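You operate a simulated robot arm through the tools that you are given. There is no shell and no other tool. Be economical: measure what you need, move in short steps, check, and stop when the job is done.

You are at the controls of a simulated two-armed robot. One attempt, no reset.

## Task
Run the insulation test on the orange mains lead.
Fine: leave it under the locked hood. Where these are worked on the way, their far stop is far enough and under half their travel is too little: tester hood.

It is judged by the outcome, as a careful person would: the job done as asked, and still so three seconds after it is handed in. It fails if anything else is knocked over, pushed out of place, dropped, spilled or broken.

## Robot
Two 7-joint arms with two-finger parallel grippers on one trunk, on a base that drives. Base frame: it is fixed to the floor where the robot stands at the start and does not move with it; the origin is under the middle of the robot, x ahead of it, y to its left, z up. Lengths are in mm, angles in rad, forces in N, time in s.
The left shoulder is at the start at [70, 177, 1195], the right one opposite. With the tool pointing down near the work surface each hand reaches from about 280 to 720 mm from the robot's upright axis, wherever it stands, measured 20 degrees to its own side. Places, roughly: insulation tester [700, 100, 900]; latch knob [600, 0, 900]; sockets of the insulation tester [600, 200, 900]; tester hood [600, 200, 1000]; yellow start key [600, 0, 900]. Payload 3.43 kg a hand.
The TCP of each hand is the grasp point between the finger pads, 30 mm short of the fingertips. In the tool frame z runs along the fingers and y along their closing line. The gripper opens to 94 mm. The fingers are 28 mm wide and 10 mm thick; the gripper's body (50 by 96 mm) begins 55 mm behind the TCP.
Orientation is told as [roll, pitch, yaw] about the base's x, y, z axes, in that order, counted from this pose: with the fingers straight down and closing along the base's y, the tool's x points along the base's -x, its y along +y and its z along -z.

## Interface
- The arms move only by the tool servo_tool. It takes "left_increments", "right_increments" or both (then of equal length, played together; a hand with none holds still); each is a list of rows, each a list of 3 entries, a list of its own where there are three numbers: the turn, a rotation vector about the tool's x, y, z in rad, then the shift along the tool's x, y, z in mm, then the finger opening in mm, from 0 to 94. In form: [[[wx, wy, wz], [dx, dy, dz], claw], ...]. A call has 1 to 10 rows; each row is the pose to reach, as a shift and turn from the pose commanded when the call began, along the tool's axes at that moment. Rows are played at 5 a second. More than 50 mm and 0.15 rad between two rows, or a gripper value outside its range, and nothing of the call is played. Where a pose cannot be reached the arm comes as near as it can. A force on the tool above 40 N (or 10 N above the force at the start of the call, whichever is more), or a blocked arm, ends the call early, and 0.2 s more pass. The fingers move at their own pace (about 153 mm/s each) and stop on an object; they squeeze with about 39 N. The grip force told is the motor's: it shows also when the fingers shut on nothing. Time passes only in rows, and 0.2 s behind the last, so rows that repeat a pose let the fingers close. It gives the time, the measured TCP pose, the force on the tool (base axes), the opening and the grip force at its end, in the units of the frame above (readings bear some noise), with the torque about the TCP (base axes, N m) and any sound that the robot's microphone picked up, and new pictures: "pictures" is both (left out), scene, wrist or none (wrist: the cameras of the hands that moved).
- Cameras (640 x 400 px; columns grow to the right, rows downward): "scene" is now at [138.2, -1.6, 1500.1]; the picture's right is [0.11, -0.99, 0.00], its down [-0.55, -0.06, -0.83] and it looks along [0.83, 0.09, -0.55] (base axes); focal length 289 px, centre (320, 200). "left" rides on the left gripper at [76, -14, -103] in its tool frame; the picture's right is [0.18, 0.98, 0.00], its down [-0.75, 0.14, -0.64] and it looks along [-0.63, 0.12, 0.77] (tool axes); focal length 243 px, centre (320, 200). "right" rides on the right gripper at [76, 14, -103] in its tool frame; the picture's right is [-0.18, 0.98, 0.00], its down [-0.75, -0.14, -0.64] and it looks along [-0.63, -0.12, 0.77] (tool axes); focal length 243 px, centre (320, 200). There is no depth. A picture from a camera that has moved, and an enlarged one, comes with that camera's place and axes in the base frame and with its lens. The place of the scene camera against the robot may be out by one fixed shift of up to 25 mm in any direction.
- move_column(by): slides the trunk up (or, below 0, down) by that many mm; the arms and the scene camera ride with it, the base frame stays. It gives what a move gives, with no picture.
- roll_base(legs): drives the robot by 1 to 6 legs, each [ahead, turn to the left] in mm and rad, along the robot's own axes; the way and the turn of a leg run together, so that a leg with both is an arc; at most 1500 mm and 3.142 rad a leg. The arms and the cameras ride along, it lands a little off, and it stops where it bumps. It gives what a move gives, and a new picture of the scene camera.
- turn_head(pan, tilt): turns the head with the scene camera to pan (to the left, within 1.501 rad either way) and tilt (down, from -0.506 to 1.204), counted from straight ahead of the robot. It gives what a move gives, and a new picture of the scene camera.
- inspect(camera, box): a new picture of the part [left, top, right, bottom] of that camera's present view, enlarged. It takes no simulated time.
- sign_off(): hands the job in; it is judged then, once.

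Go step by step. Nothing tells you exact positions but the pictures and the camera data: compare them with the known pose of the tool, close in by small moves and look again before you grip or let go. The budget is 120 turns and 260 pictures, counting those below and the enlarged ones. Unless the task says otherwise, let go and move clear before handing in, and close with one line.

The tools are called as name(argument=value, ...) on one line, values as JSON. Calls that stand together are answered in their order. servo_tool: Moves the arms, as the interface text tells. Its arguments: {"type":"object","properties":{"left_increments":{"type":"array","items":{"type":"array"}},"right_increments":{"type":"array","items":{"type":"array"}},"pictures":{"type":"string","enum":["both","scene","wrist","none"]}},"required":[]} The other tools are called the same way: move_column (by) slides the trunk up or down; roll_base (legs) drives the base; turn_head (pan, tilt) turns the head that bears the scene camera; inspect (camera, box) takes an enlarged picture of a part of a camera's view; sign_off () hands the job in.

At the start:

```text
clock: 0.0
left_tool_pos: [515.9, 279.7, 1295.1]
left_orientation: [-0.001, 0.0, -0.001]
left_ft_force: [0.7, 0.0, -0.2]
left_torque: [0.0, 0.05, 0.0]
left_opening: 94.0
left_gripper_force: 0.1
right_tool_pos: [342.4, -107.1, 1296.2]
right_orientation: [-0.001, -0.002, 0.001]
right_ft_force: [0.0, 0.0, 0.1]
right_torque: [-0.01, 0.01, -0.02]
right_opening: 94.3
right_gripper_force: 0.0
trunk travel left (down, up): [-775.0, 65.0]
robot x, y, heading: [1.5, -0.8, 0.001]
head pan, tilt: [0.11, 0.585]
```

scene: 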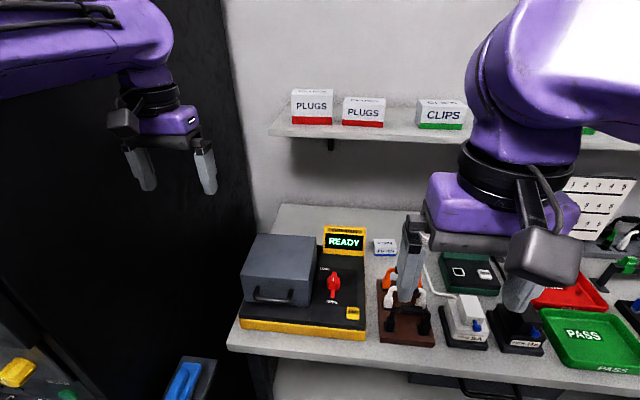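
right: 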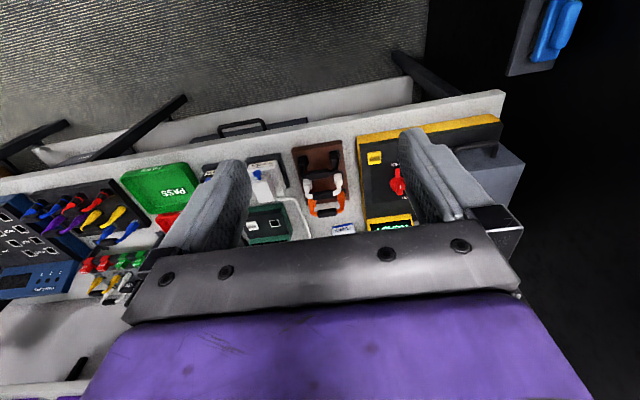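
left: 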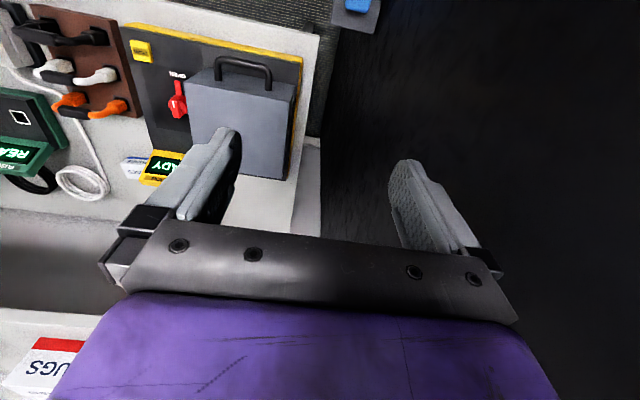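

I see the tester with a grey hood, a red latch knob and a yellow key, and to its right a brown rack with black, white and orange leads. I'll look closer first.

inspect(camera="scene", box=[220, 200, 400, 360])

inspect(camera="left", box=[0, 0, 330, 206])

inspect(camera="right", box=[230, 100, 540, 260])

```text
2.50 times, centred on (310, 280) of scene
camera zoom: at [138.2, -1.6, 1500.1], right [0.11, -0.99, 0.0], down [-0.55, -0.06, -0.83], along [0.83, 0.09, -0.55], focal length 723 px, centre (345, 0)
```

zoom: 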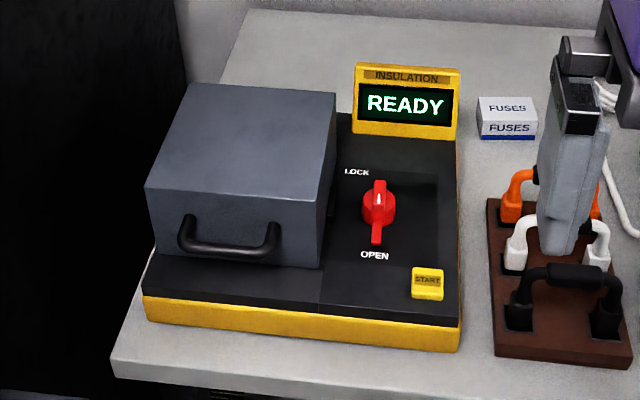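

```text
1.94 times, centred on (165, 103) of left
camera zoom: at [438.8, 267.4, 1398.3], right [-0.18, 0.98, 0.0], down [0.75, 0.14, 0.64], along [0.63, 0.12, -0.77], focal length 470 px, centre (621, 388)
```

zoom: 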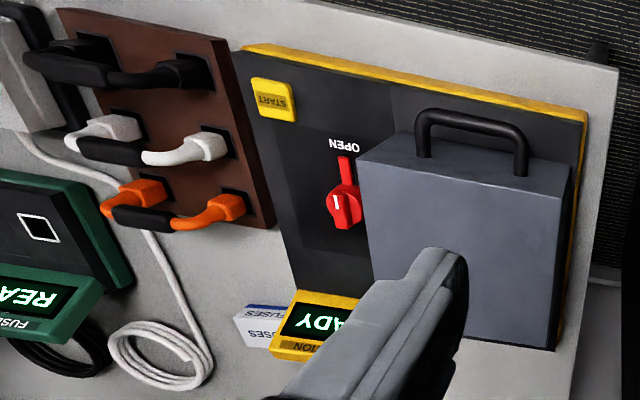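

```text
2.06 times, centred on (385, 180) of right
camera zoom: at [266.1, -92.9, 1399.1], right [0.18, 0.98, 0.0], down [0.75, -0.14, 0.64], along [0.63, -0.12, -0.77], focal length 501 px, centre (186, 241)
```

zoom: 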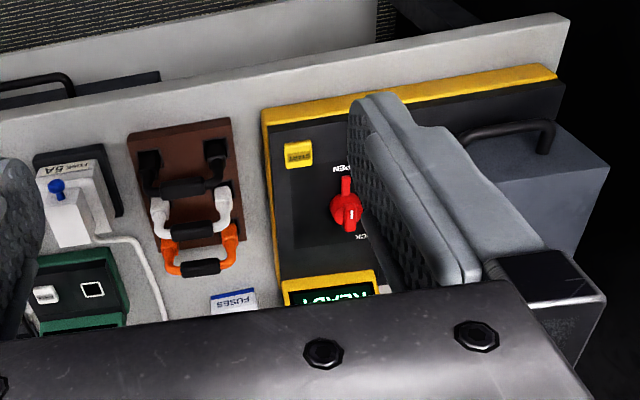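

Knob is near (657, 24, 904), start key near (575, -29, 890), and the orange lead's grip near (686, -157, 941). I'll bring the right hand over the knob for a closer look, and lower the left hand towards the hood handle.

servo_tool(right_increments=[[[0, 0, 0], [-28, 16, 28], 94], [[0, 0, 0], [-56, 32, 56], 94], [[0, 0, 0], [-84, 48, 84], 94], [[0, 0, 0], [-112, 64, 112], 94], [[0, 0, 0], [-140, 80, 140], 94], [[0, 0, 0], [-170, 97, 170], 94], [[0, 0, 0], [-200, 110, 195], 94]], left_increments=[[[0, 0, 0], [15, -10, 20], 94], [[0, 0, 0], [30, -20, 40], 94], [[0, 0, 0], [45, -30, 60], 94], [[0, 0, 0], [60, -40, 80], 94], [[0, 0, 0], [75, -40, 100], 94], [[0, 0, 0], [90, -40, 120], 94], [[0, 0, 0], [100, -40, 140], 94]])

```text
clock: 1.6
left_tool_pos: [417.5, 241.7, 1153.9]
left_orientation: [0.0, -0.001, -0.001]
left_ft_force: [0.4, -0.3, 0.0]
left_torque: [-0.03, -0.02, -0.02]
left_opening: 94.0
left_gripper_force: 0.0
right_tool_pos: [545.4, 4.1, 1098.7]
right_orientation: [-0.002, 0.001, 0.004]
right_ft_force: [0.3, 0.3, 0.4]
right_torque: [-0.04, 0.04, 0.02]
right_opening: 93.8
right_gripper_force: 0.0
trunk travel left (down, up): [-775.0, 65.0]
robot x, y, heading: [-2.9, 1.6, -0.001]
head pan, tilt: [0.11, 0.585]
camera scene: at [140.9, -0.5, 1499.9], right [0.11, -0.99, 0.0], down [-0.55, -0.06, -0.83], along [0.83, 0.09, -0.55], focal length 289 px, centre (320, 200)
camera right: at [469.0, 18.0, 1202.0], right [0.18, 0.98, 0.0], down [0.75, -0.14, 0.64], along [0.63, -0.12, -0.77], focal length 243 px, centre (320, 200)
camera left: at [340.4, 229.3, 1257.5], right [-0.18, 0.98, 0.0], down [0.75, 0.14, 0.64], along [0.63, 0.12, -0.77], focal length 243 px, centre (320, 200)
```

scene: 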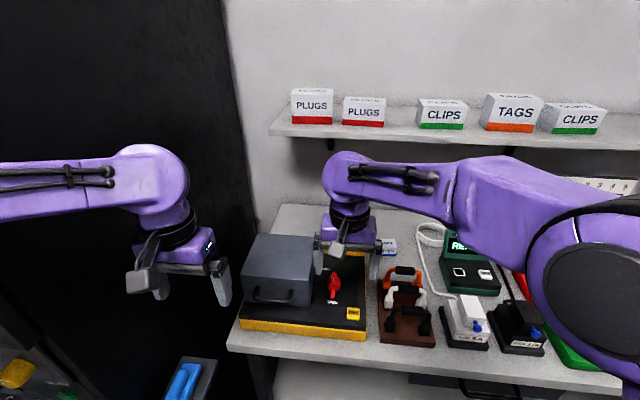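
right: 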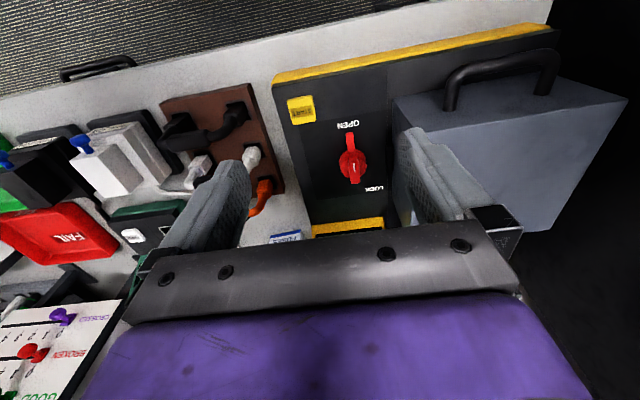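
left: 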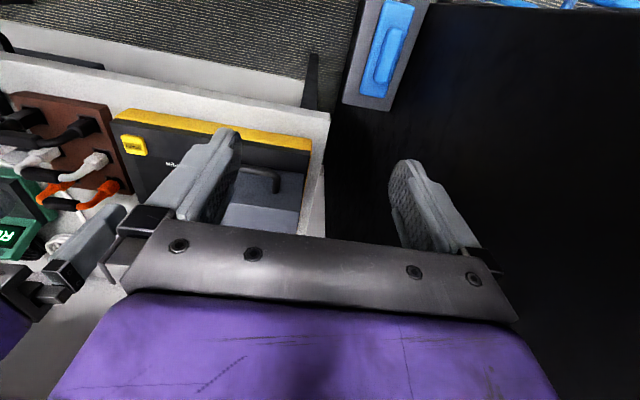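

inspect(camera="right", box=[270, 60, 430, 240])

inspect(camera="scene", box=[230, 215, 390, 345])

```text
2.22 times, centred on (350, 150) of right
camera zoom: at [469.0, 18.0, 1202.0], right [0.18, 0.98, 0.0], down [0.75, -0.14, 0.64], along [0.63, -0.12, -0.77], focal length 539 px, centre (253, 311)
```

zoom: 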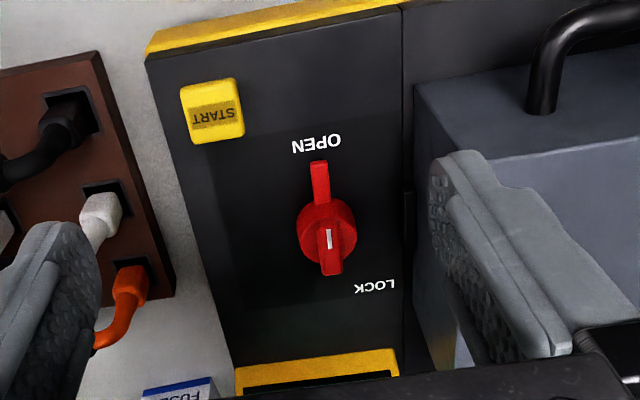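

```text
3.08 times, centred on (310, 280) of scene
camera zoom: at [140.9, -0.5, 1499.9], right [0.11, -0.99, 0.0], down [-0.55, -0.06, -0.83], along [0.83, 0.09, -0.55], focal length 890 px, centre (351, -46)
```

zoom: 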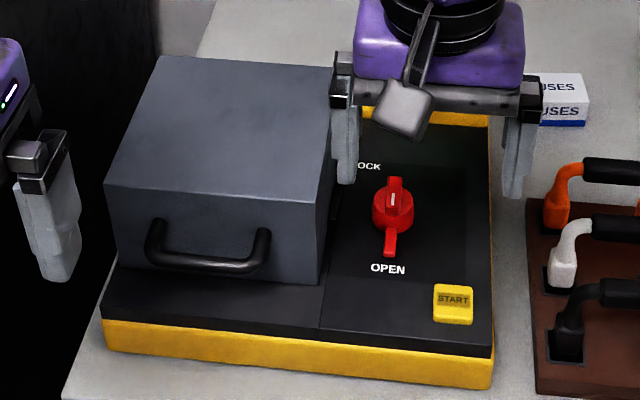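

The pointer bar seems to be at OPEN, but that needs testing. I'll turn the left hand so its fingers close vertically, to look at and later grip the hood handle; the right hand backs off a little.

servo_tool(left_increments=[[[0, 0, -0.149], [2, -8, 8], 94], [[0, 0, -0.298], [4, -17, 16], 94], [[0, 0, -0.447], [6, -26, 24], 94], [[0, 0, -0.596], [8, -35, 32], 94], [[0, 0, -0.745], [10, -44, 40], 94], [[0, 0, -0.894], [12, -53, 48], 94], [[0, 0, -1.043], [14, -62, 56], 94], [[0, 0, -1.192], [15, -70, 62], 94], [[0, 0, -1.341], [16, -78, 68], 94], [[0, 0, -1.49], [17, -86, 74], 94]], right_increments=[[[0, 0, 0], [15, -10, 0], 94], [[0, 0, 0], [30, -20, 0], 94], [[0, 0, 0], [45, -30, 0], 94], [[0, 0, 0], [60, -40, 0], 94], [[0, 0, 0], [75, -50, 0], 94], [[0, 0, 0], [90, -60, 0], 94], [[0, 0, 0], [105, -70, 0], 94], [[0, 0, 0], [120, -80, 0], 94], [[0, 0, 0], [135, -90, 0], 94], [[0, 0, 0], [150, -100, 0], 94]])

servo_tool(left_increments=[[[0.137, -0.005, -0.01], [0, 0, 0], 94], [[0.274, -0.01, -0.02], [0, 0, 0], 94], [[0.411, -0.016, -0.03], [0, 0, 0], 94], [[0.548, -0.022, -0.04], [0, 0, 0], 94], [[0.685, -0.027, -0.053], [0, 0, 0], 94], [[0.822, -0.032, -0.063], [0, 0, 0], 94], [[0.958, -0.038, -0.074], [0, 0, 0], 94]])

```text
clock: 3.8
left_tool_pos: [398.1, 152.1, 1080.5]
left_orientation: [0.001, -0.002, 1.493]
left_ft_force: [-0.1, 0.0, 0.2]
left_torque: [0.01, 0.02, -0.02]
left_opening: 94.2
left_gripper_force: 0.0
right_tool_pos: [391.4, -100.0, 1102.7]
right_orientation: [0.003, -0.004, 0.002]
right_ft_force: [-0.6, -1.2, -0.2]
right_torque: [0.02, -0.02, 0.0]
right_opening: 94.1
right_gripper_force: 0.1
trunk travel left (down, up): [-775.0, 65.0]
robot x, y, heading: [-1.6, 0.8, -0.003]
head pan, tilt: [0.11, 0.585]
camera scene: at [137.7, -4.3, 1500.2], right [0.11, -0.99, 0.0], down [-0.55, -0.06, -0.83], along [0.83, 0.09, -0.55], focal length 289 px, centre (320, 200)
camera right: at [315.2, -86.7, 1204.5], right [0.18, 0.98, 0.0], down [0.75, -0.14, 0.64], along [0.63, -0.11, -0.77], focal length 243 px, centre (320, 200)
camera left: at [405.7, 76.7, 1185.0], right [-0.99, -0.11, 0.0], down [-0.08, 0.76, 0.64], along [-0.07, 0.64, -0.77], focal length 243 px, centre (320, 200)
```

scene: 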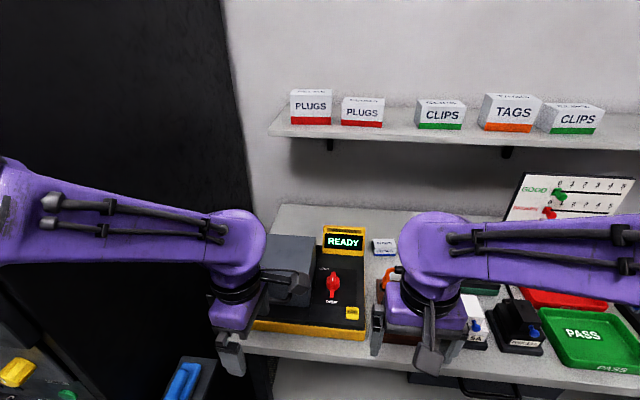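
right: 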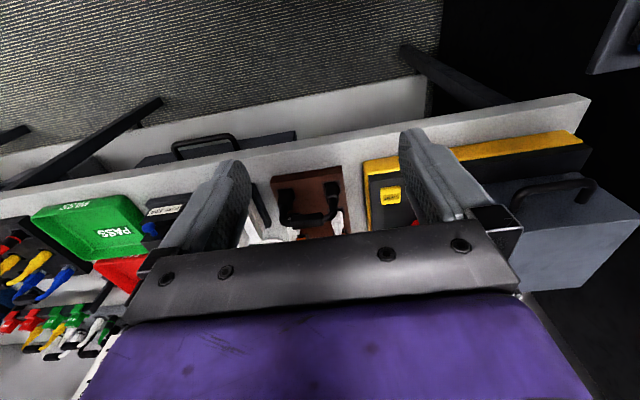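
left: 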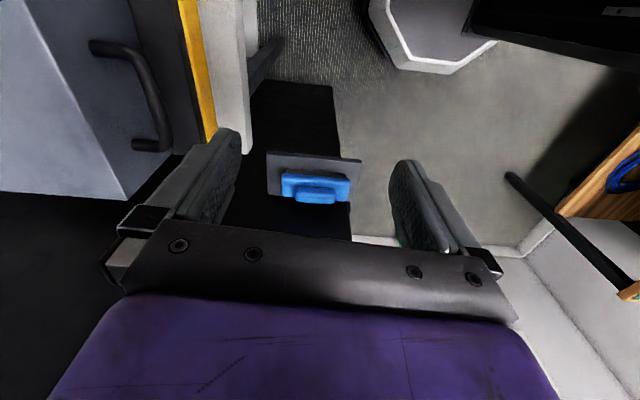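

```text
clock: 5.4
left_tool_pos: [504.1, 150.5, 1076.8]
left_orientation: [-0.687, -0.004, 1.543]
left_ft_force: [0.3, -0.1, -0.3]
left_torque: [-0.02, 0.0, -0.02]
left_opening: 94.0
left_gripper_force: 0.0
left hand out of reach, approached as far as the arm can: row 4, 5, 6, 7
right_tool_pos: [392.7, -97.6, 1102.0]
right_orientation: [0.0, -0.002, 0.002]
right_ft_force: [-0.1, 0.3, 0.0]
right_torque: [0.0, -0.06, 0.04]
right_opening: 93.6
right_gripper_force: 0.0
trunk travel left (down, up): [-775.0, 65.0]
robot x, y, heading: [1.6, -0.4, 0.001]
head pan, tilt: [0.11, 0.585]
camera scene: at [137.9, -1.3, 1500.2], right [0.11, -0.99, 0.0], down [-0.55, -0.06, -0.83], along [0.83, 0.09, -0.55], focal length 289 px, centre (320, 200)
camera left: at [446.6, 76.3, 1164.6], right [-0.76, -0.16, -0.63], down [-0.5, 0.77, 0.41], along [0.41, 0.62, -0.66], focal length 243 px, centre (320, 200)
```

scene: 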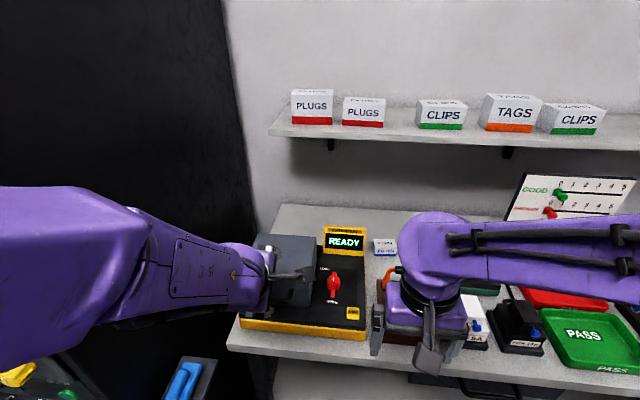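
left: 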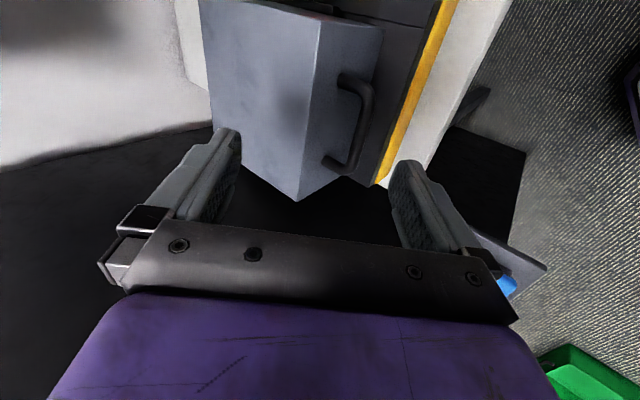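

The left wrist is too folded for a forward-pointing pose here. I'll back the base 120 mm and lower the trunk so the hand can face the hood handle level.

roll_base(legs=[[-130, 0]])

move_column(by=-130)

servo_tool(left_increments=[[[0.1, 0, 0], [0, 0, 0], 94], [[0.2, 0, 0], [0, 0, 0], 94], [[0.3, 0, 0], [0, 0, 0], 94], [[0.4, 0, 0], [0, 0, 0], 94]])

```text
clock: 6.7
left_tool_pos: [376.7, 149.6, 1074.9]
left_orientation: [-0.685, -0.005, 1.542]
left_ft_force: [-0.3, -0.7, 0.1]
left_torque: [0.01, 0.04, 0.02]
left_opening: 93.9
left_gripper_force: 0.0
right_tool_pos: [265.5, -98.7, 1101.6]
right_orientation: [0.001, 0.001, 0.001]
right_ft_force: [-0.6, 0.1, 0.4]
right_torque: [-0.03, 0.03, -0.01]
right_opening: 94.0
right_gripper_force: 0.0
trunk travel left (down, up): [-775.0, 65.0]
robot x, y, heading: [-130.5, 0.8, -0.003]
head pan, tilt: [0.11, 0.585]
camera scene: at [12.1, -1.4, 1499.9], right [0.11, -0.99, 0.0], down [-0.55, -0.06, -0.83], along [0.83, 0.09, -0.55], focal length 289 px, centre (320, 200)
```

scene: 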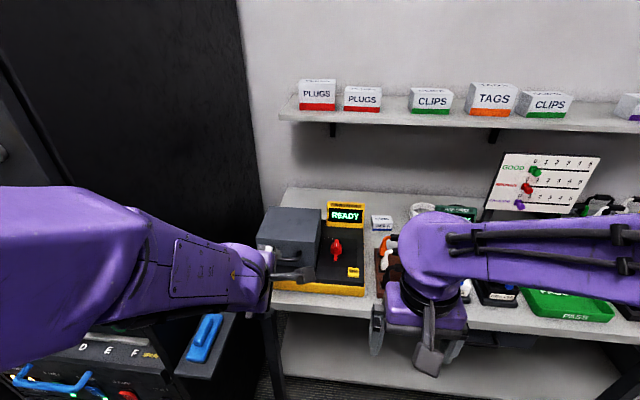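

```text
clock: 8.2
left_tool_pos: [374.8, 148.9, 946.6]
left_orientation: [-0.688, -0.007, 1.543]
left_ft_force: [-0.2, -0.3, -0.4]
left_torque: [0.01, 0.0, 0.0]
left_opening: 94.1
left_gripper_force: 0.0
right_tool_pos: [264.3, -98.0, 972.2]
right_orientation: [0.0, -0.001, 0.001]
right_ft_force: [-0.6, -0.5, 0.5]
right_torque: [0.04, -0.01, 0.03]
right_opening: 94.1
right_gripper_force: 0.0
trunk travel left (down, up): [-645.0, 195.0]
robot x, y, heading: [-127.9, -1.5, -0.004]
head pan, tilt: [0.11, 0.585]
```

```text
clock: 9.2
left_tool_pos: [375.8, 149.7, 945.2]
left_orientation: [-1.088, -0.009, 1.543]
left_ft_force: [-0.2, -0.5, -0.2]
left_torque: [0.02, -0.01, -0.01]
left_opening: 94.1
left_gripper_force: 0.0
left hand out of reach, approached as far as the arm can: row 1, 2
right_tool_pos: [265.2, -98.5, 972.2]
right_orientation: [-0.002, -0.001, 0.001]
right_ft_force: [-0.3, -0.1, -0.3]
right_torque: [-0.04, 0.0, 0.0]
right_opening: 94.0
right_gripper_force: 0.0
trunk travel left (down, up): [-645.0, 195.0]
robot x, y, heading: [-129.7, -0.1, 0.001]
head pan, tilt: [0.11, 0.585]
camera scene: at [10.8, -1.2, 1370.1], right [0.11, -0.99, 0.0], down [-0.55, -0.06, -0.83], along [0.83, 0.09, -0.55], focal length 289 px, centre (320, 200)
camera left: at [288.6, 77.4, 1005.8], right [-0.46, -0.17, -0.87], down [-0.61, 0.77, 0.18], along [0.64, 0.62, -0.46], focal length 243 px, centre (320, 200)
```

scene: 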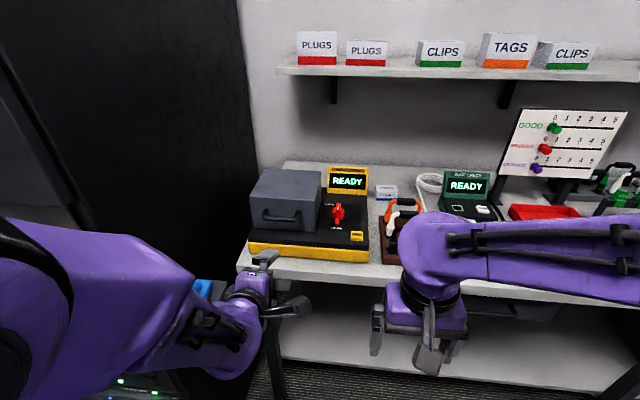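
left: 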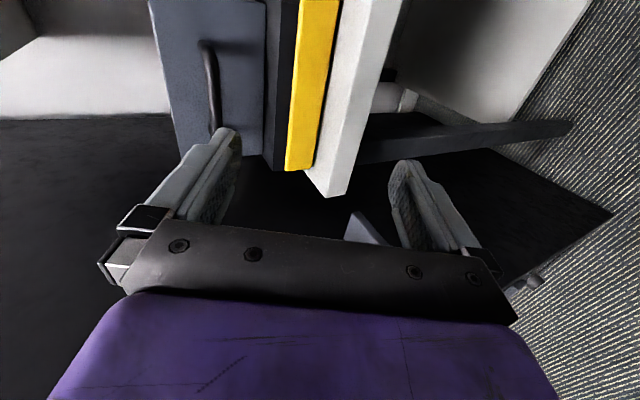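

inspect(camera="left", box=[140, 0, 380, 150])

inspect(camera="scene", box=[230, 150, 390, 270])

```text
2.67 times, centred on (260, 75) of left
camera zoom: at [288.6, 77.4, 1005.8], right [-0.46, -0.17, -0.87], down [-0.61, 0.77, 0.18], along [0.64, 0.62, -0.46], focal length 647 px, centre (480, 533)
```

zoom: 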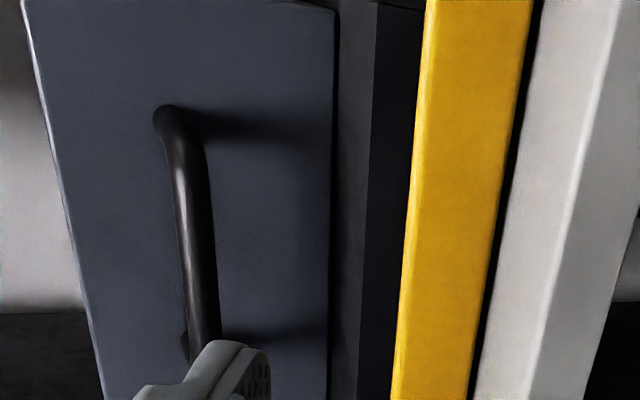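

```text
3.33 times, centred on (310, 210) of scene
camera zoom: at [10.8, -1.2, 1370.1], right [0.11, -0.99, 0.0], down [-0.55, -0.06, -0.83], along [0.83, 0.09, -0.55], focal length 964 px, centre (353, 167)
```

zoom: 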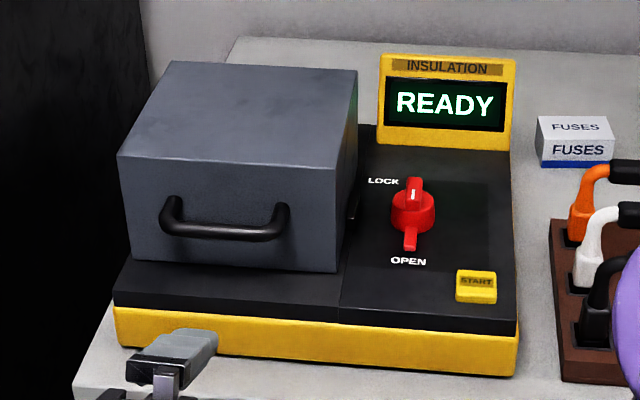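

Hood front is about x=560, top z≈1006, the handle bar near (530, 150, 970). I'll level the hand further and approach partially with reduced opening.

servo_tool(left_increments=[[[0.09, 0, 0], [0, -25, 19], 50], [[0.18, 0, 0], [0, -50, 38], 50], [[0.27, 0, 0], [0, -73, 57], 50]])

```text
clock: 10.1
left_tool_pos: [461.6, 147.3, 983.4]
left_orientation: [-1.359, -0.008, 1.542]
left_ft_force: [-0.3, 0.2, -0.6]
left_torque: [0.01, 0.01, -0.01]
left_opening: 50.2
left_gripper_force: 0.1
right_tool_pos: [264.6, -98.7, 972.7]
right_orientation: [0.001, 0.0, 0.0]
right_ft_force: [-0.3, 0.0, 0.2]
right_torque: [-0.03, 0.03, 0.01]
right_opening: 94.2
right_gripper_force: 0.0
trunk travel left (down, up): [-645.0, 195.0]
robot x, y, heading: [-126.9, 0.6, 0.002]
head pan, tilt: [0.11, 0.585]
camera scene: at [11.2, -1.4, 1370.0], right [0.11, -0.99, 0.0], down [-0.55, -0.06, -0.83], along [0.83, 0.09, -0.55], focal length 289 px, centre (320, 200)
camera left: at [362.0, 74.7, 1018.9], right [-0.21, -0.17, -0.96], down [-0.64, 0.77, 0.0], along [0.74, 0.61, -0.27], focal length 243 px, centre (320, 200)
```

scene: 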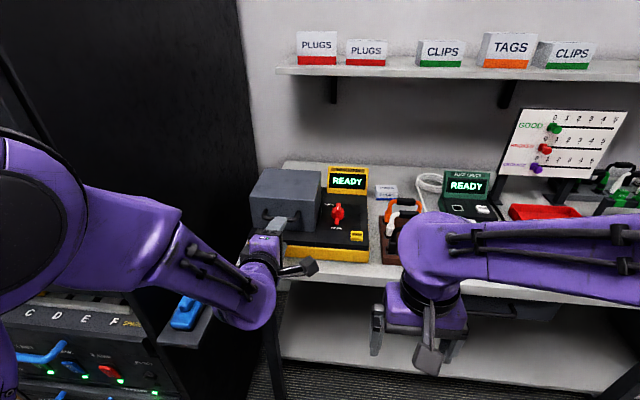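
left: 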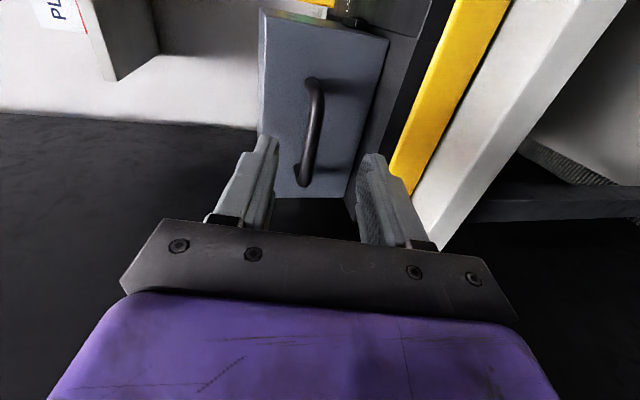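

servo_tool(left_increments=[[[0, 0, 0], [-2, -2, 30], 50], [[0, 0, 0], [-3, -4, 57], 50], [[0, 0, 0], [-3, -4, 57], 50]], pictures="wrist")

```text
clock: 10.8
left_tool_pos: [518.8, 148.0, 974.7]
left_orientation: [-1.361, -0.007, 1.542]
left_ft_force: [-0.5, 0.5, 0.2]
left_torque: [0.02, -0.01, -0.02]
left_opening: 50.1
left_gripper_force: 0.0
right_tool_pos: [262.9, -99.7, 971.6]
right_orientation: [0.001, 0.0, -0.001]
right_ft_force: [0.2, 0.0, 0.2]
right_torque: [-0.01, 0.01, -0.02]
right_opening: 93.9
right_gripper_force: 0.0
trunk travel left (down, up): [-645.0, 195.0]
robot x, y, heading: [-127.8, 2.7, -0.003]
head pan, tilt: [0.11, 0.585]
camera left: at [417.9, 75.1, 1010.7], right [-0.21, -0.17, -0.96], down [-0.64, 0.77, 0.0], along [0.74, 0.61, -0.27], focal length 243 px, centre (320, 200)
```

left: 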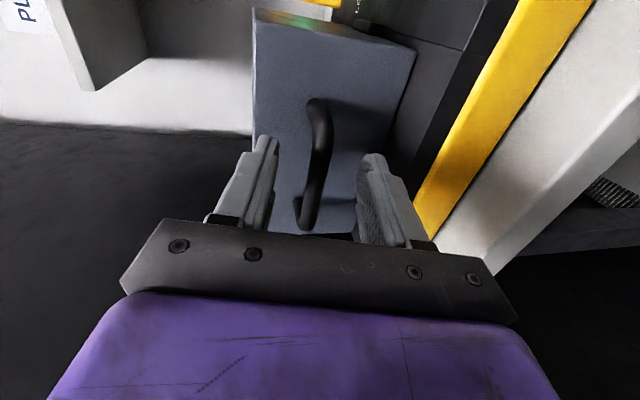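

The bar is between the fingers. Closing on it.

servo_tool(left_increments=[[[0, 0, 0], [0, 0, 0], 0], [[0, 0, 0], [0, 0, 0], 0], [[0, 0, 0], [0, 0, 0], 0]], pictures="wrist")

```text
clock: 11.7
left_tool_pos: [519.0, 148.5, 976.0]
left_orientation: [-1.362, -0.005, 1.542]
left_ft_force: [6.8, 0.8, 7.3]
left_torque: [-1.37, -0.22, 0.14]
left_opening: 11.3
left_gripper_force: 45.1
right_tool_pos: [263.7, -99.4, 971.8]
right_orientation: [0.001, -0.002, 0.0]
right_ft_force: [0.2, -0.5, -0.1]
right_torque: [0.0, -0.01, 0.02]
right_opening: 94.0
right_gripper_force: 0.2
trunk travel left (down, up): [-645.0, 195.0]
robot x, y, heading: [-127.5, -0.4, 0.002]
head pan, tilt: [0.11, 0.585]
camera left: at [419.0, 75.5, 1011.2], right [-0.21, -0.17, -0.96], down [-0.64, 0.77, 0.0], along [0.74, 0.61, -0.27], focal length 243 px, centre (320, 200)
```

left: 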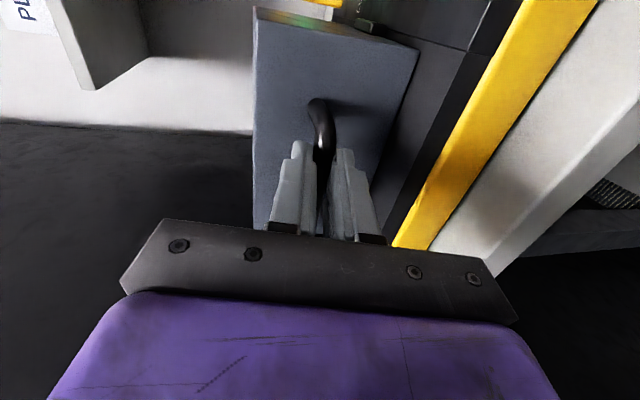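

Held. Gentle test lift along the presumed rear-hinge arc to see whether the hood is unlocked.

servo_tool(left_increments=[[[-0.023, 0, 0], [0, -4.2, 0.6], 0], [[-0.046, 0, 0], [0, -8.5, 1.2], 0]], pictures="both")

```text
clock: 12.2
left_tool_pos: [520.2, 148.1, 980.2]
left_orientation: [-1.308, -0.006, 1.543]
left_ft_force: [3.3, -0.5, -3.1]
left_torque: [-1.19, 0.24, 0.41]
left_opening: 12.0
left_gripper_force: 44.7
right_tool_pos: [264.1, -97.4, 972.5]
right_orientation: [0.001, 0.0, 0.001]
right_ft_force: [0.4, 0.3, -0.6]
right_torque: [-0.04, 0.02, 0.01]
right_opening: 94.1
right_gripper_force: 0.0
trunk travel left (down, up): [-645.0, 195.0]
robot x, y, heading: [-130.0, 1.1, -0.003]
head pan, tilt: [0.11, 0.585]
camera scene: at [11.4, -1.3, 1369.9], right [0.11, -0.99, 0.0], down [-0.55, -0.06, -0.83], along [0.83, 0.09, -0.55], focal length 289 px, centre (320, 200)
camera left: at [422.2, 75.5, 1021.0], right [-0.26, -0.17, -0.95], down [-0.63, 0.77, 0.04], along [0.73, 0.61, -0.31], focal length 243 px, centre (320, 200)
```

scene: 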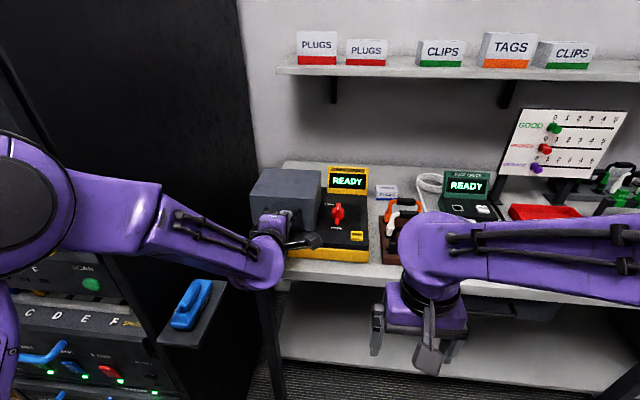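
left: 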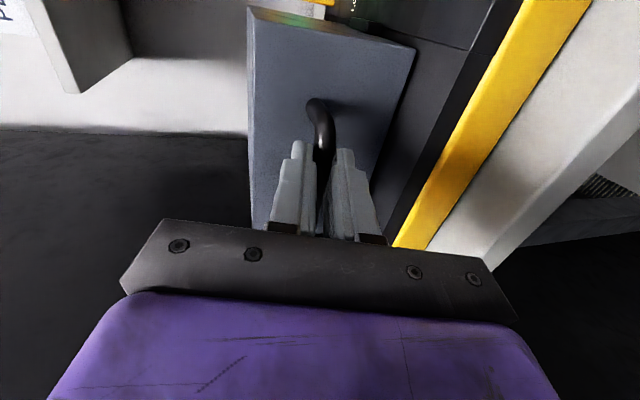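

The hood seems to move with little force, so the latch looks open. Continuing the arc to about 0.3 rad.

servo_tool(left_increments=[[[-0.04, 0, 0], [0, -8, 1.5], 0], [[-0.085, 0, 0], [0, -16.6, 3.2], 0], [[-0.127, 0, 0], [0, -24.6, 5.5], 0], [[-0.169, 0, 0], [0, -32.6, 7.8], 0], [[-0.212, 0, 0], [0, -40.6, 10.7], 0], [[-0.254, 0, 0], [0, -48.5, 13.7], 0]], pictures="both")

```text
clock: 13.7
left_tool_pos: [543.6, 148.1, 1029.0]
left_orientation: [-1.06, -0.007, 1.544]
left_ft_force: [-9.6, 0.7, 5.1]
left_torque: [-0.58, 0.03, 1.5]
left_opening: 11.7
left_gripper_force: 45.0
right_tool_pos: [261.6, -97.6, 974.6]
right_orientation: [0.0, -0.004, 0.002]
right_ft_force: [0.3, -0.4, 0.4]
right_torque: [-0.02, 0.03, -0.01]
right_opening: 94.1
right_gripper_force: 0.0
trunk travel left (down, up): [-645.0, 195.0]
robot x, y, heading: [-129.2, -1.3, 0.002]
head pan, tilt: [0.11, 0.585]
camera scene: at [6.7, -1.4, 1370.6], right [0.11, -0.99, 0.0], down [-0.55, -0.06, -0.83], along [0.83, 0.09, -0.55], focal length 289 px, centre (320, 200)
camera left: at [458.4, 74.4, 1092.0], right [-0.48, -0.17, -0.86], down [-0.61, 0.77, 0.19], along [0.63, 0.62, -0.47], focal length 243 px, centre (320, 200)
```

scene: 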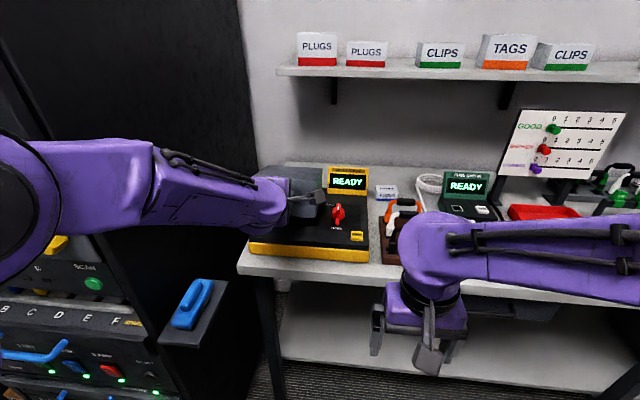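
left: 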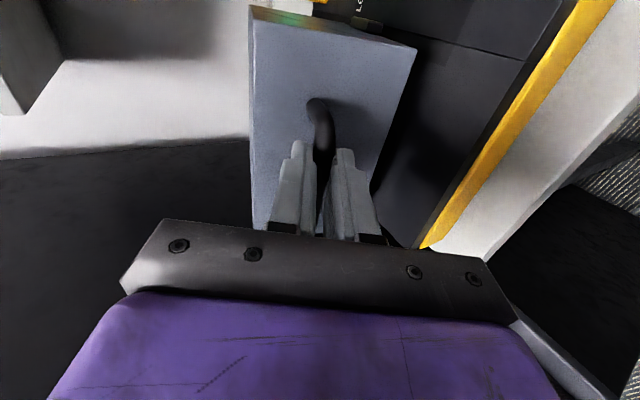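

Opening well; the arc fits a hinge near (706, 920). Continuing to about 0.8 rad.

servo_tool(left_increments=[[[-0.05, 0, 0], [0, -9, -2.5], 0], [[-0.1, 0, 0], [0, -17.9, -1.8], 0], [[-0.15, 0, 0], [0, -27.5, 0], 0], [[-0.2, 0, 0], [0, -36.9, 2.6], 0], [[-0.25, 0, 0], [0, -46.2, 5.5], 0], [[-0.3, 0, 0], [0, -55.4, 8.8], 0], [[-0.35, 0, 0], [0, -64.2, 12.6], 0], [[-0.4, 0, 0], [0, -73, 16.8], 0], [[-0.45, 0, 0], [0, -81.6, 21.5], 0], [[-0.5, 0, 0], [0, -90, 26.6], 0]], pictures="both")

```text
clock: 15.8
left_tool_pos: [608.8, 149.3, 1097.1]
left_orientation: [-0.564, -0.007, 1.544]
left_ft_force: [-9.4, 17.6, 14.6]
left_torque: [0.21, -0.14, 1.56]
left_opening: 11.8
left_gripper_force: 45.4
left hand out of reach, approached as far as the arm can: row 3
right_tool_pos: [260.0, -96.8, 975.3]
right_orientation: [-0.003, -0.005, -0.001]
right_ft_force: [-0.2, 0.3, 0.2]
right_torque: [0.0, -0.01, 0.01]
right_opening: 94.1
right_gripper_force: 0.0
trunk travel left (down, up): [-645.0, 195.0]
robot x, y, heading: [-129.6, -3.9, 0.001]
head pan, tilt: [0.11, 0.585]
camera scene: at [5.0, 2.8, 1370.9], right [0.11, -0.99, 0.0], down [-0.55, -0.06, -0.84], along [0.83, 0.09, -0.55], focal length 289 px, centre (320, 200)
camera left: at [563.7, 74.3, 1191.3], right [-0.84, -0.16, -0.53], down [-0.44, 0.76, 0.47], along [0.33, 0.63, -0.71], focal length 243 px, centre (320, 200)
```

scene: 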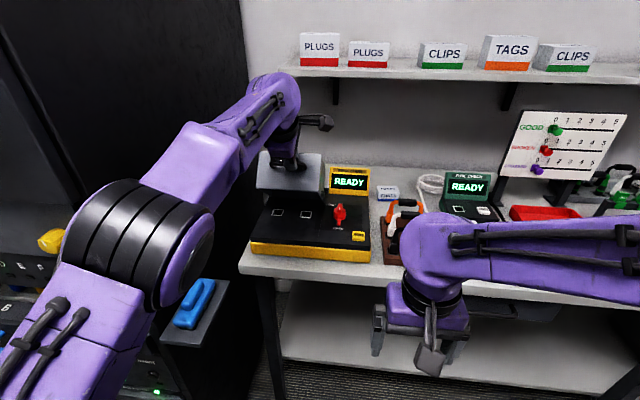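
left: 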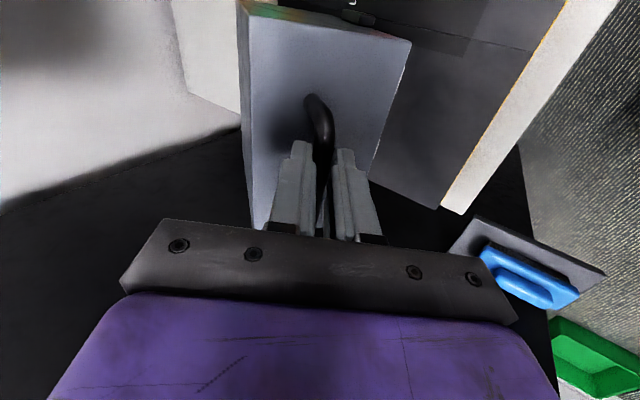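

The sockets show: two, side by side along y, same as in the rack. Continuing the opening arc.

servo_tool(left_increments=[[[-0.05, 0, 0], [0, -5, -6.5], 0], [[-0.1, 0, 0], [0, -13.5, -6.7], 0], [[-0.15, 0, 0], [0, -23, -5.3], 0], [[-0.2, 0, 0], [0, -32.3, -3.6], 0], [[-0.25, 0, 0], [0, -41.5, -1.3], 0], [[-0.3, 0, 0], [0, -50.7, 1.3], 0], [[-0.35, 0, 0], [0, -59.7, 4.6], 0], [[-0.4, 0, 0], [0, -68.6, 8.2], 0]], pictures="both")

```text
clock: 16.8
left_tool_pos: [603.8, 152.6, 1095.3]
left_orientation: [-0.388, 0.016, 1.524]
left_ft_force: [8.1, -24.5, -13.1]
left_torque: [-0.11, 0.0, 1.38]
left_opening: 12.8
left_gripper_force: 45.2
left hand out of reach, approached as far as the arm can: row 2, 3, 4
right_tool_pos: [266.4, -102.1, 971.6]
right_orientation: [0.0, 0.001, -0.001]
right_ft_force: [-0.2, 0.7, 0.4]
right_torque: [-0.04, 0.02, 0.02]
right_opening: 94.1
right_gripper_force: 0.2
trunk travel left (down, up): [-645.0, 195.0]
robot x, y, heading: [-125.2, 0.3, -0.014]
head pan, tilt: [0.11, 0.585]
stopped in row 4 (left hand): the force on the tool passed its limit at 42 N (the readings are from after the stop); the commanded pose is now the measured one
camera scene: at [14.0, -5.6, 1369.5], right [0.1, -1.0, 0.0], down [-0.55, -0.05, -0.83], along [0.83, 0.08, -0.55], focal length 289 px, centre (320, 200)
camera left: at [574.6, 80.1, 1197.2], right [-0.92, -0.15, -0.37], down [-0.34, 0.78, 0.53], along [0.21, 0.61, -0.77], focal length 243 px, centre (320, 200)
```

scene: 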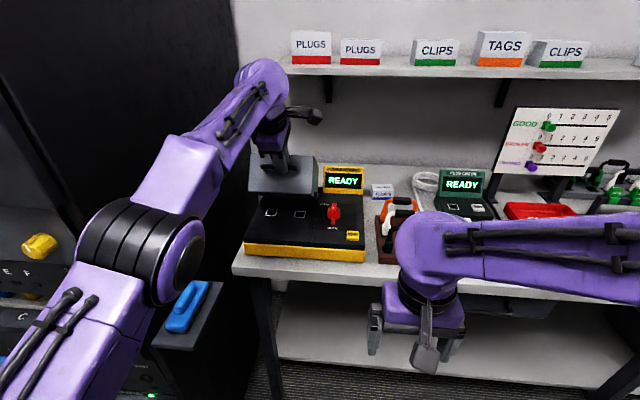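
left: 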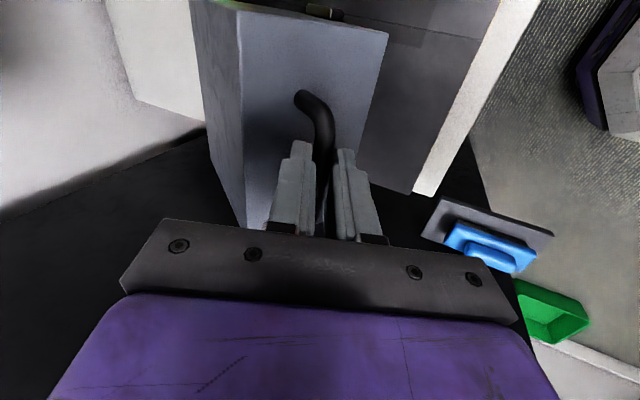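

The arm is at its reach limit because the hand is turning down. I'll let the bar roll in the grip: tilt the hand back to point more forward, holding the hood.

servo_tool(left_increments=[[[0.08, 0, 0], [0, 0.4, 0.3], 0], [[0.16, 0, 0], [0, 0.8, 0.7], 0], [[0.24, 0, 0], [0, 1.2, 1], 0], [[0.32, 0, 0], [0, 1.6, 1.4], 0], [[0.4, 0, 0], [0, 2, 1.8], 0], [[0.48, 0, 0], [0, 2.5, 2], 0], [[0.52, 0, 0], [0, 2.6, 2.2], 0]], pictures="wrist")

```text
clock: 18.4
left_tool_pos: [603.5, 154.1, 1095.4]
left_orientation: [-0.916, 0.006, 1.527]
left_ft_force: [3.2, -17.1, -6.4]
left_torque: [-1.13, 0.22, 0.58]
left_opening: 11.7
left_gripper_force: 45.3
right_tool_pos: [264.8, -102.8, 970.5]
right_orientation: [0.004, -0.001, -0.004]
right_ft_force: [-0.1, -0.4, -1.1]
right_torque: [0.02, 0.0, 0.0]
right_opening: 94.1
right_gripper_force: 0.2
trunk travel left (down, up): [-645.0, 195.0]
robot x, y, heading: [-131.2, -0.2, -0.008]
head pan, tilt: [0.11, 0.585]
camera left: at [525.8, 82.7, 1170.7], right [-0.61, -0.16, -0.78], down [-0.56, 0.78, 0.27], along [0.56, 0.6, -0.57], focal length 243 px, centre (320, 200)
```

left: 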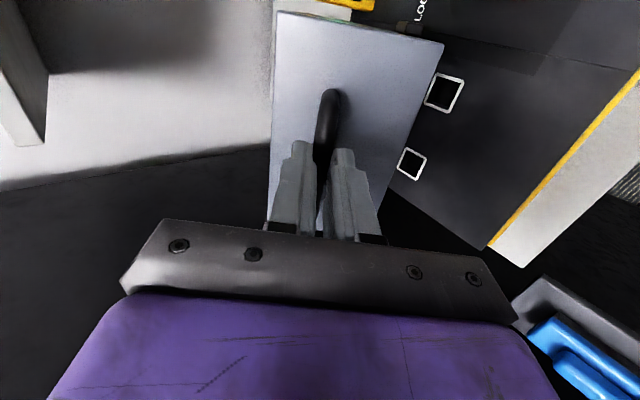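

Bar rolled fine. Continue the arc with the hand kept tilted.

servo_tool(left_increments=[[[0, 0, 0], [2, -7.7, 3.6], 0], [[0, 0, 0], [4, -15.4, 7.3], 0], [[0.01, 0, 0], [4, -23.2, 11.5], 0], [[0.02, 0, 0], [4, -30.8, 16], 0], [[0.03, 0, 0], [4, -38.2, 21], 0], [[0.04, 0, 0], [4, -45.3, 26.2], 0], [[0.04, 0, 0], [4, -52, 31.8], 0], [[0.05, 0, 0], [4, -58.5, 37.7], 0], [[0.05, 0, 0], [4, -64.7, 44], 0], [[0.05, 0, 0], [4, -70.6, 50.6], 0]], pictures="both")

```text
clock: 20.6
left_tool_pos: [682.9, 152.8, 1122.4]
left_orientation: [-0.967, 0.012, 1.528]
left_ft_force: [0.5, 10.9, 3.5]
left_torque: [0.42, -0.05, 0.52]
left_opening: 11.1
left_gripper_force: 44.3
right_tool_pos: [265.6, -97.3, 972.7]
right_orientation: [-0.001, -0.004, -0.001]
right_ft_force: [0.5, -0.8, 0.5]
right_torque: [0.04, -0.01, -0.02]
right_opening: 93.9
right_gripper_force: 0.1
trunk travel left (down, up): [-645.0, 195.0]
robot x, y, heading: [-126.3, 0.3, -0.011]
head pan, tilt: [0.11, 0.585]
camera scene: at [9.9, -0.5, 1370.3], right [0.1, -0.99, 0.0], down [-0.55, -0.06, -0.83], along [0.83, 0.08, -0.55], focal length 289 px, centre (320, 200)
camera left: at [602.5, 82.9, 1193.8], right [-0.57, -0.17, -0.81], down [-0.58, 0.78, 0.24], along [0.59, 0.6, -0.54], focal length 243 px, centre (320, 200)
```

scene: 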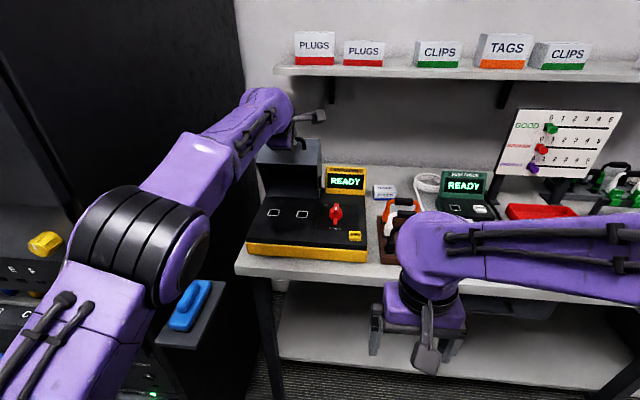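
left: 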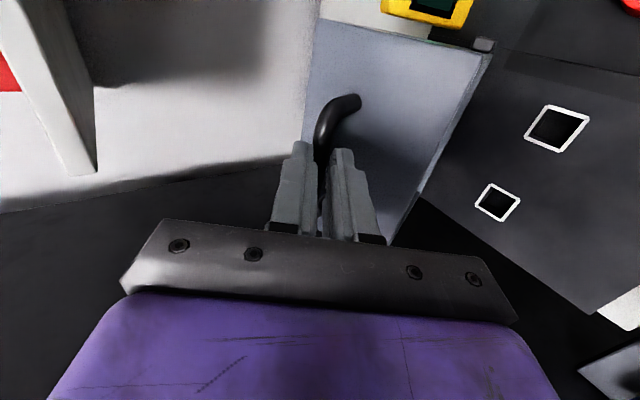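

Hood about 75° open. Nudging on further, watching for the stop.

servo_tool(left_increments=[[[0, 0, 0], [0, -6, 6.5], 0], [[0, 0, 0], [0, -11.7, 13.3], 0], [[0, 0, 0], [0, -16, 21], 0], [[0, 0, 0], [0, -20, 28.7], 0]], pictures="both")

```text
clock: 21.6
left_tool_pos: [697.0, 154.3, 1123.0]
left_orientation: [-0.972, 0.015, 1.528]
left_ft_force: [0.7, 11.8, 18.4]
left_torque: [0.51, -0.52, 0.29]
left_opening: 10.6
left_gripper_force: 43.6
left hand out of reach, approached as far as the arm can: row 3, 4
right_tool_pos: [261.4, -99.2, 973.7]
right_orientation: [0.0, -0.005, -0.004]
right_ft_force: [0.4, 0.3, 0.2]
right_torque: [-0.03, 0.04, -0.02]
right_opening: 93.9
right_gripper_force: 0.0
trunk travel left (down, up): [-645.0, 195.0]
robot x, y, heading: [-127.6, 0.2, -0.007]
head pan, tilt: [0.11, 0.585]
camera scene: at [6.9, -1.0, 1370.7], right [0.1, -0.99, 0.0], down [-0.55, -0.06, -0.83], along [0.83, 0.08, -0.55], focal length 289 px, centre (320, 200)
camera left: at [616.9, 83.3, 1194.3], right [-0.56, -0.17, -0.81], down [-0.58, 0.78, 0.24], along [0.59, 0.6, -0.54], focal length 243 px, centre (320, 200)
```

scene: 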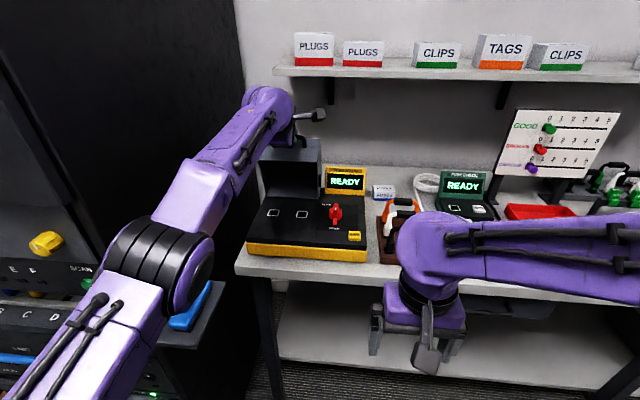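
left: 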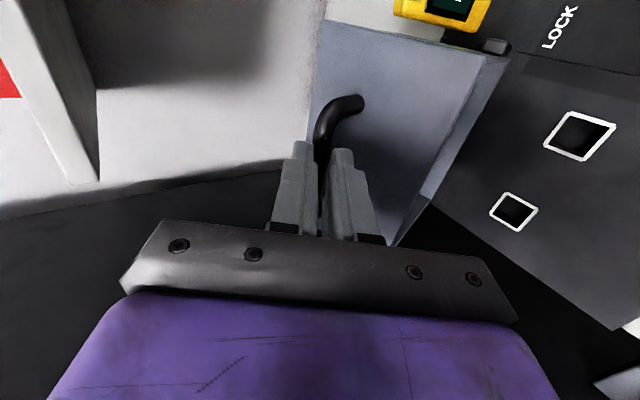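

At arm reach, but the arc is now level, so I'll drive the base forward 35 mm to carry the hood on.

roll_base(legs=[[35, 0]])

```text
clock: 22.4
left_tool_pos: [730.2, 154.2, 1124.4]
left_orientation: [-0.971, 0.012, 1.53]
left_ft_force: [-0.8, -0.3, 0.0]
left_torque: [-0.01, 0.01, 0.03]
left_opening: 0.1
left_gripper_force: 33.0
right_tool_pos: [294.0, -98.9, 974.9]
right_orientation: [0.0, -0.006, 0.0]
right_ft_force: [0.3, -0.8, 0.4]
right_torque: [0.0, -0.06, -0.02]
right_opening: 94.1
right_gripper_force: 0.1
trunk travel left (down, up): [-645.0, 195.0]
robot x, y, heading: [-90.1, -1.7, -0.01]
head pan, tilt: [0.11, 0.585]
camera scene: at [39.0, -3.0, 1370.9], right [0.1, -1.0, 0.0], down [-0.55, -0.05, -0.84], along [0.83, 0.08, -0.55], focal length 289 px, centre (320, 200)
```

scene: 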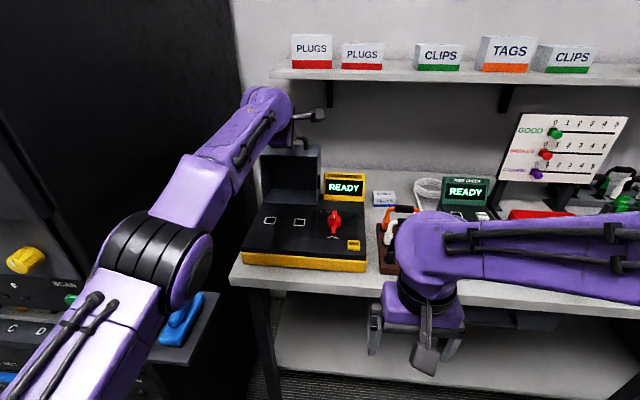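

inspect(camera="left", box=[0, 0, 640, 400])

inspect(camera="scene", box=[220, 80, 400, 290])

```text
1.00 times, centred on (320, 200) of left (not enlarged: the box is as wide or as high as the picture)
camera zoom: at [649.1, 83.2, 1195.0], right [-0.56, -0.17, -0.81], down [-0.58, 0.78, 0.24], along [0.59, 0.6, -0.54], focal length 243 px, centre (320, 200)
```

zoom: 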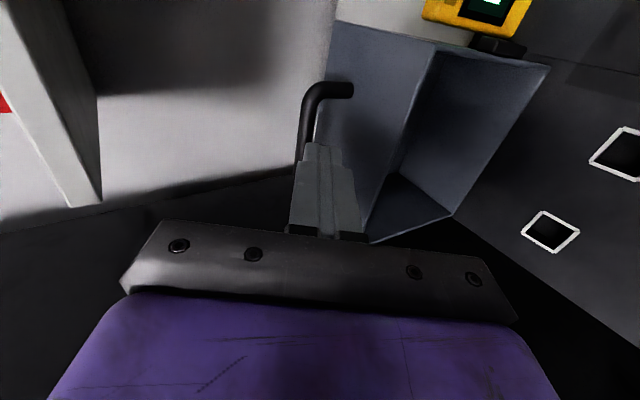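

```text
1.90 times, centred on (310, 185) of scene
camera zoom: at [39.0, -3.0, 1370.9], right [0.1, -1.0, 0.0], down [-0.55, -0.05, -0.84], along [0.83, 0.08, -0.55], focal length 551 px, centre (339, 229)
```

zoom: 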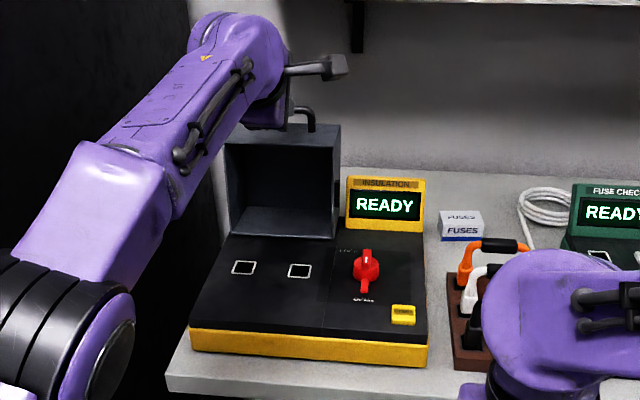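

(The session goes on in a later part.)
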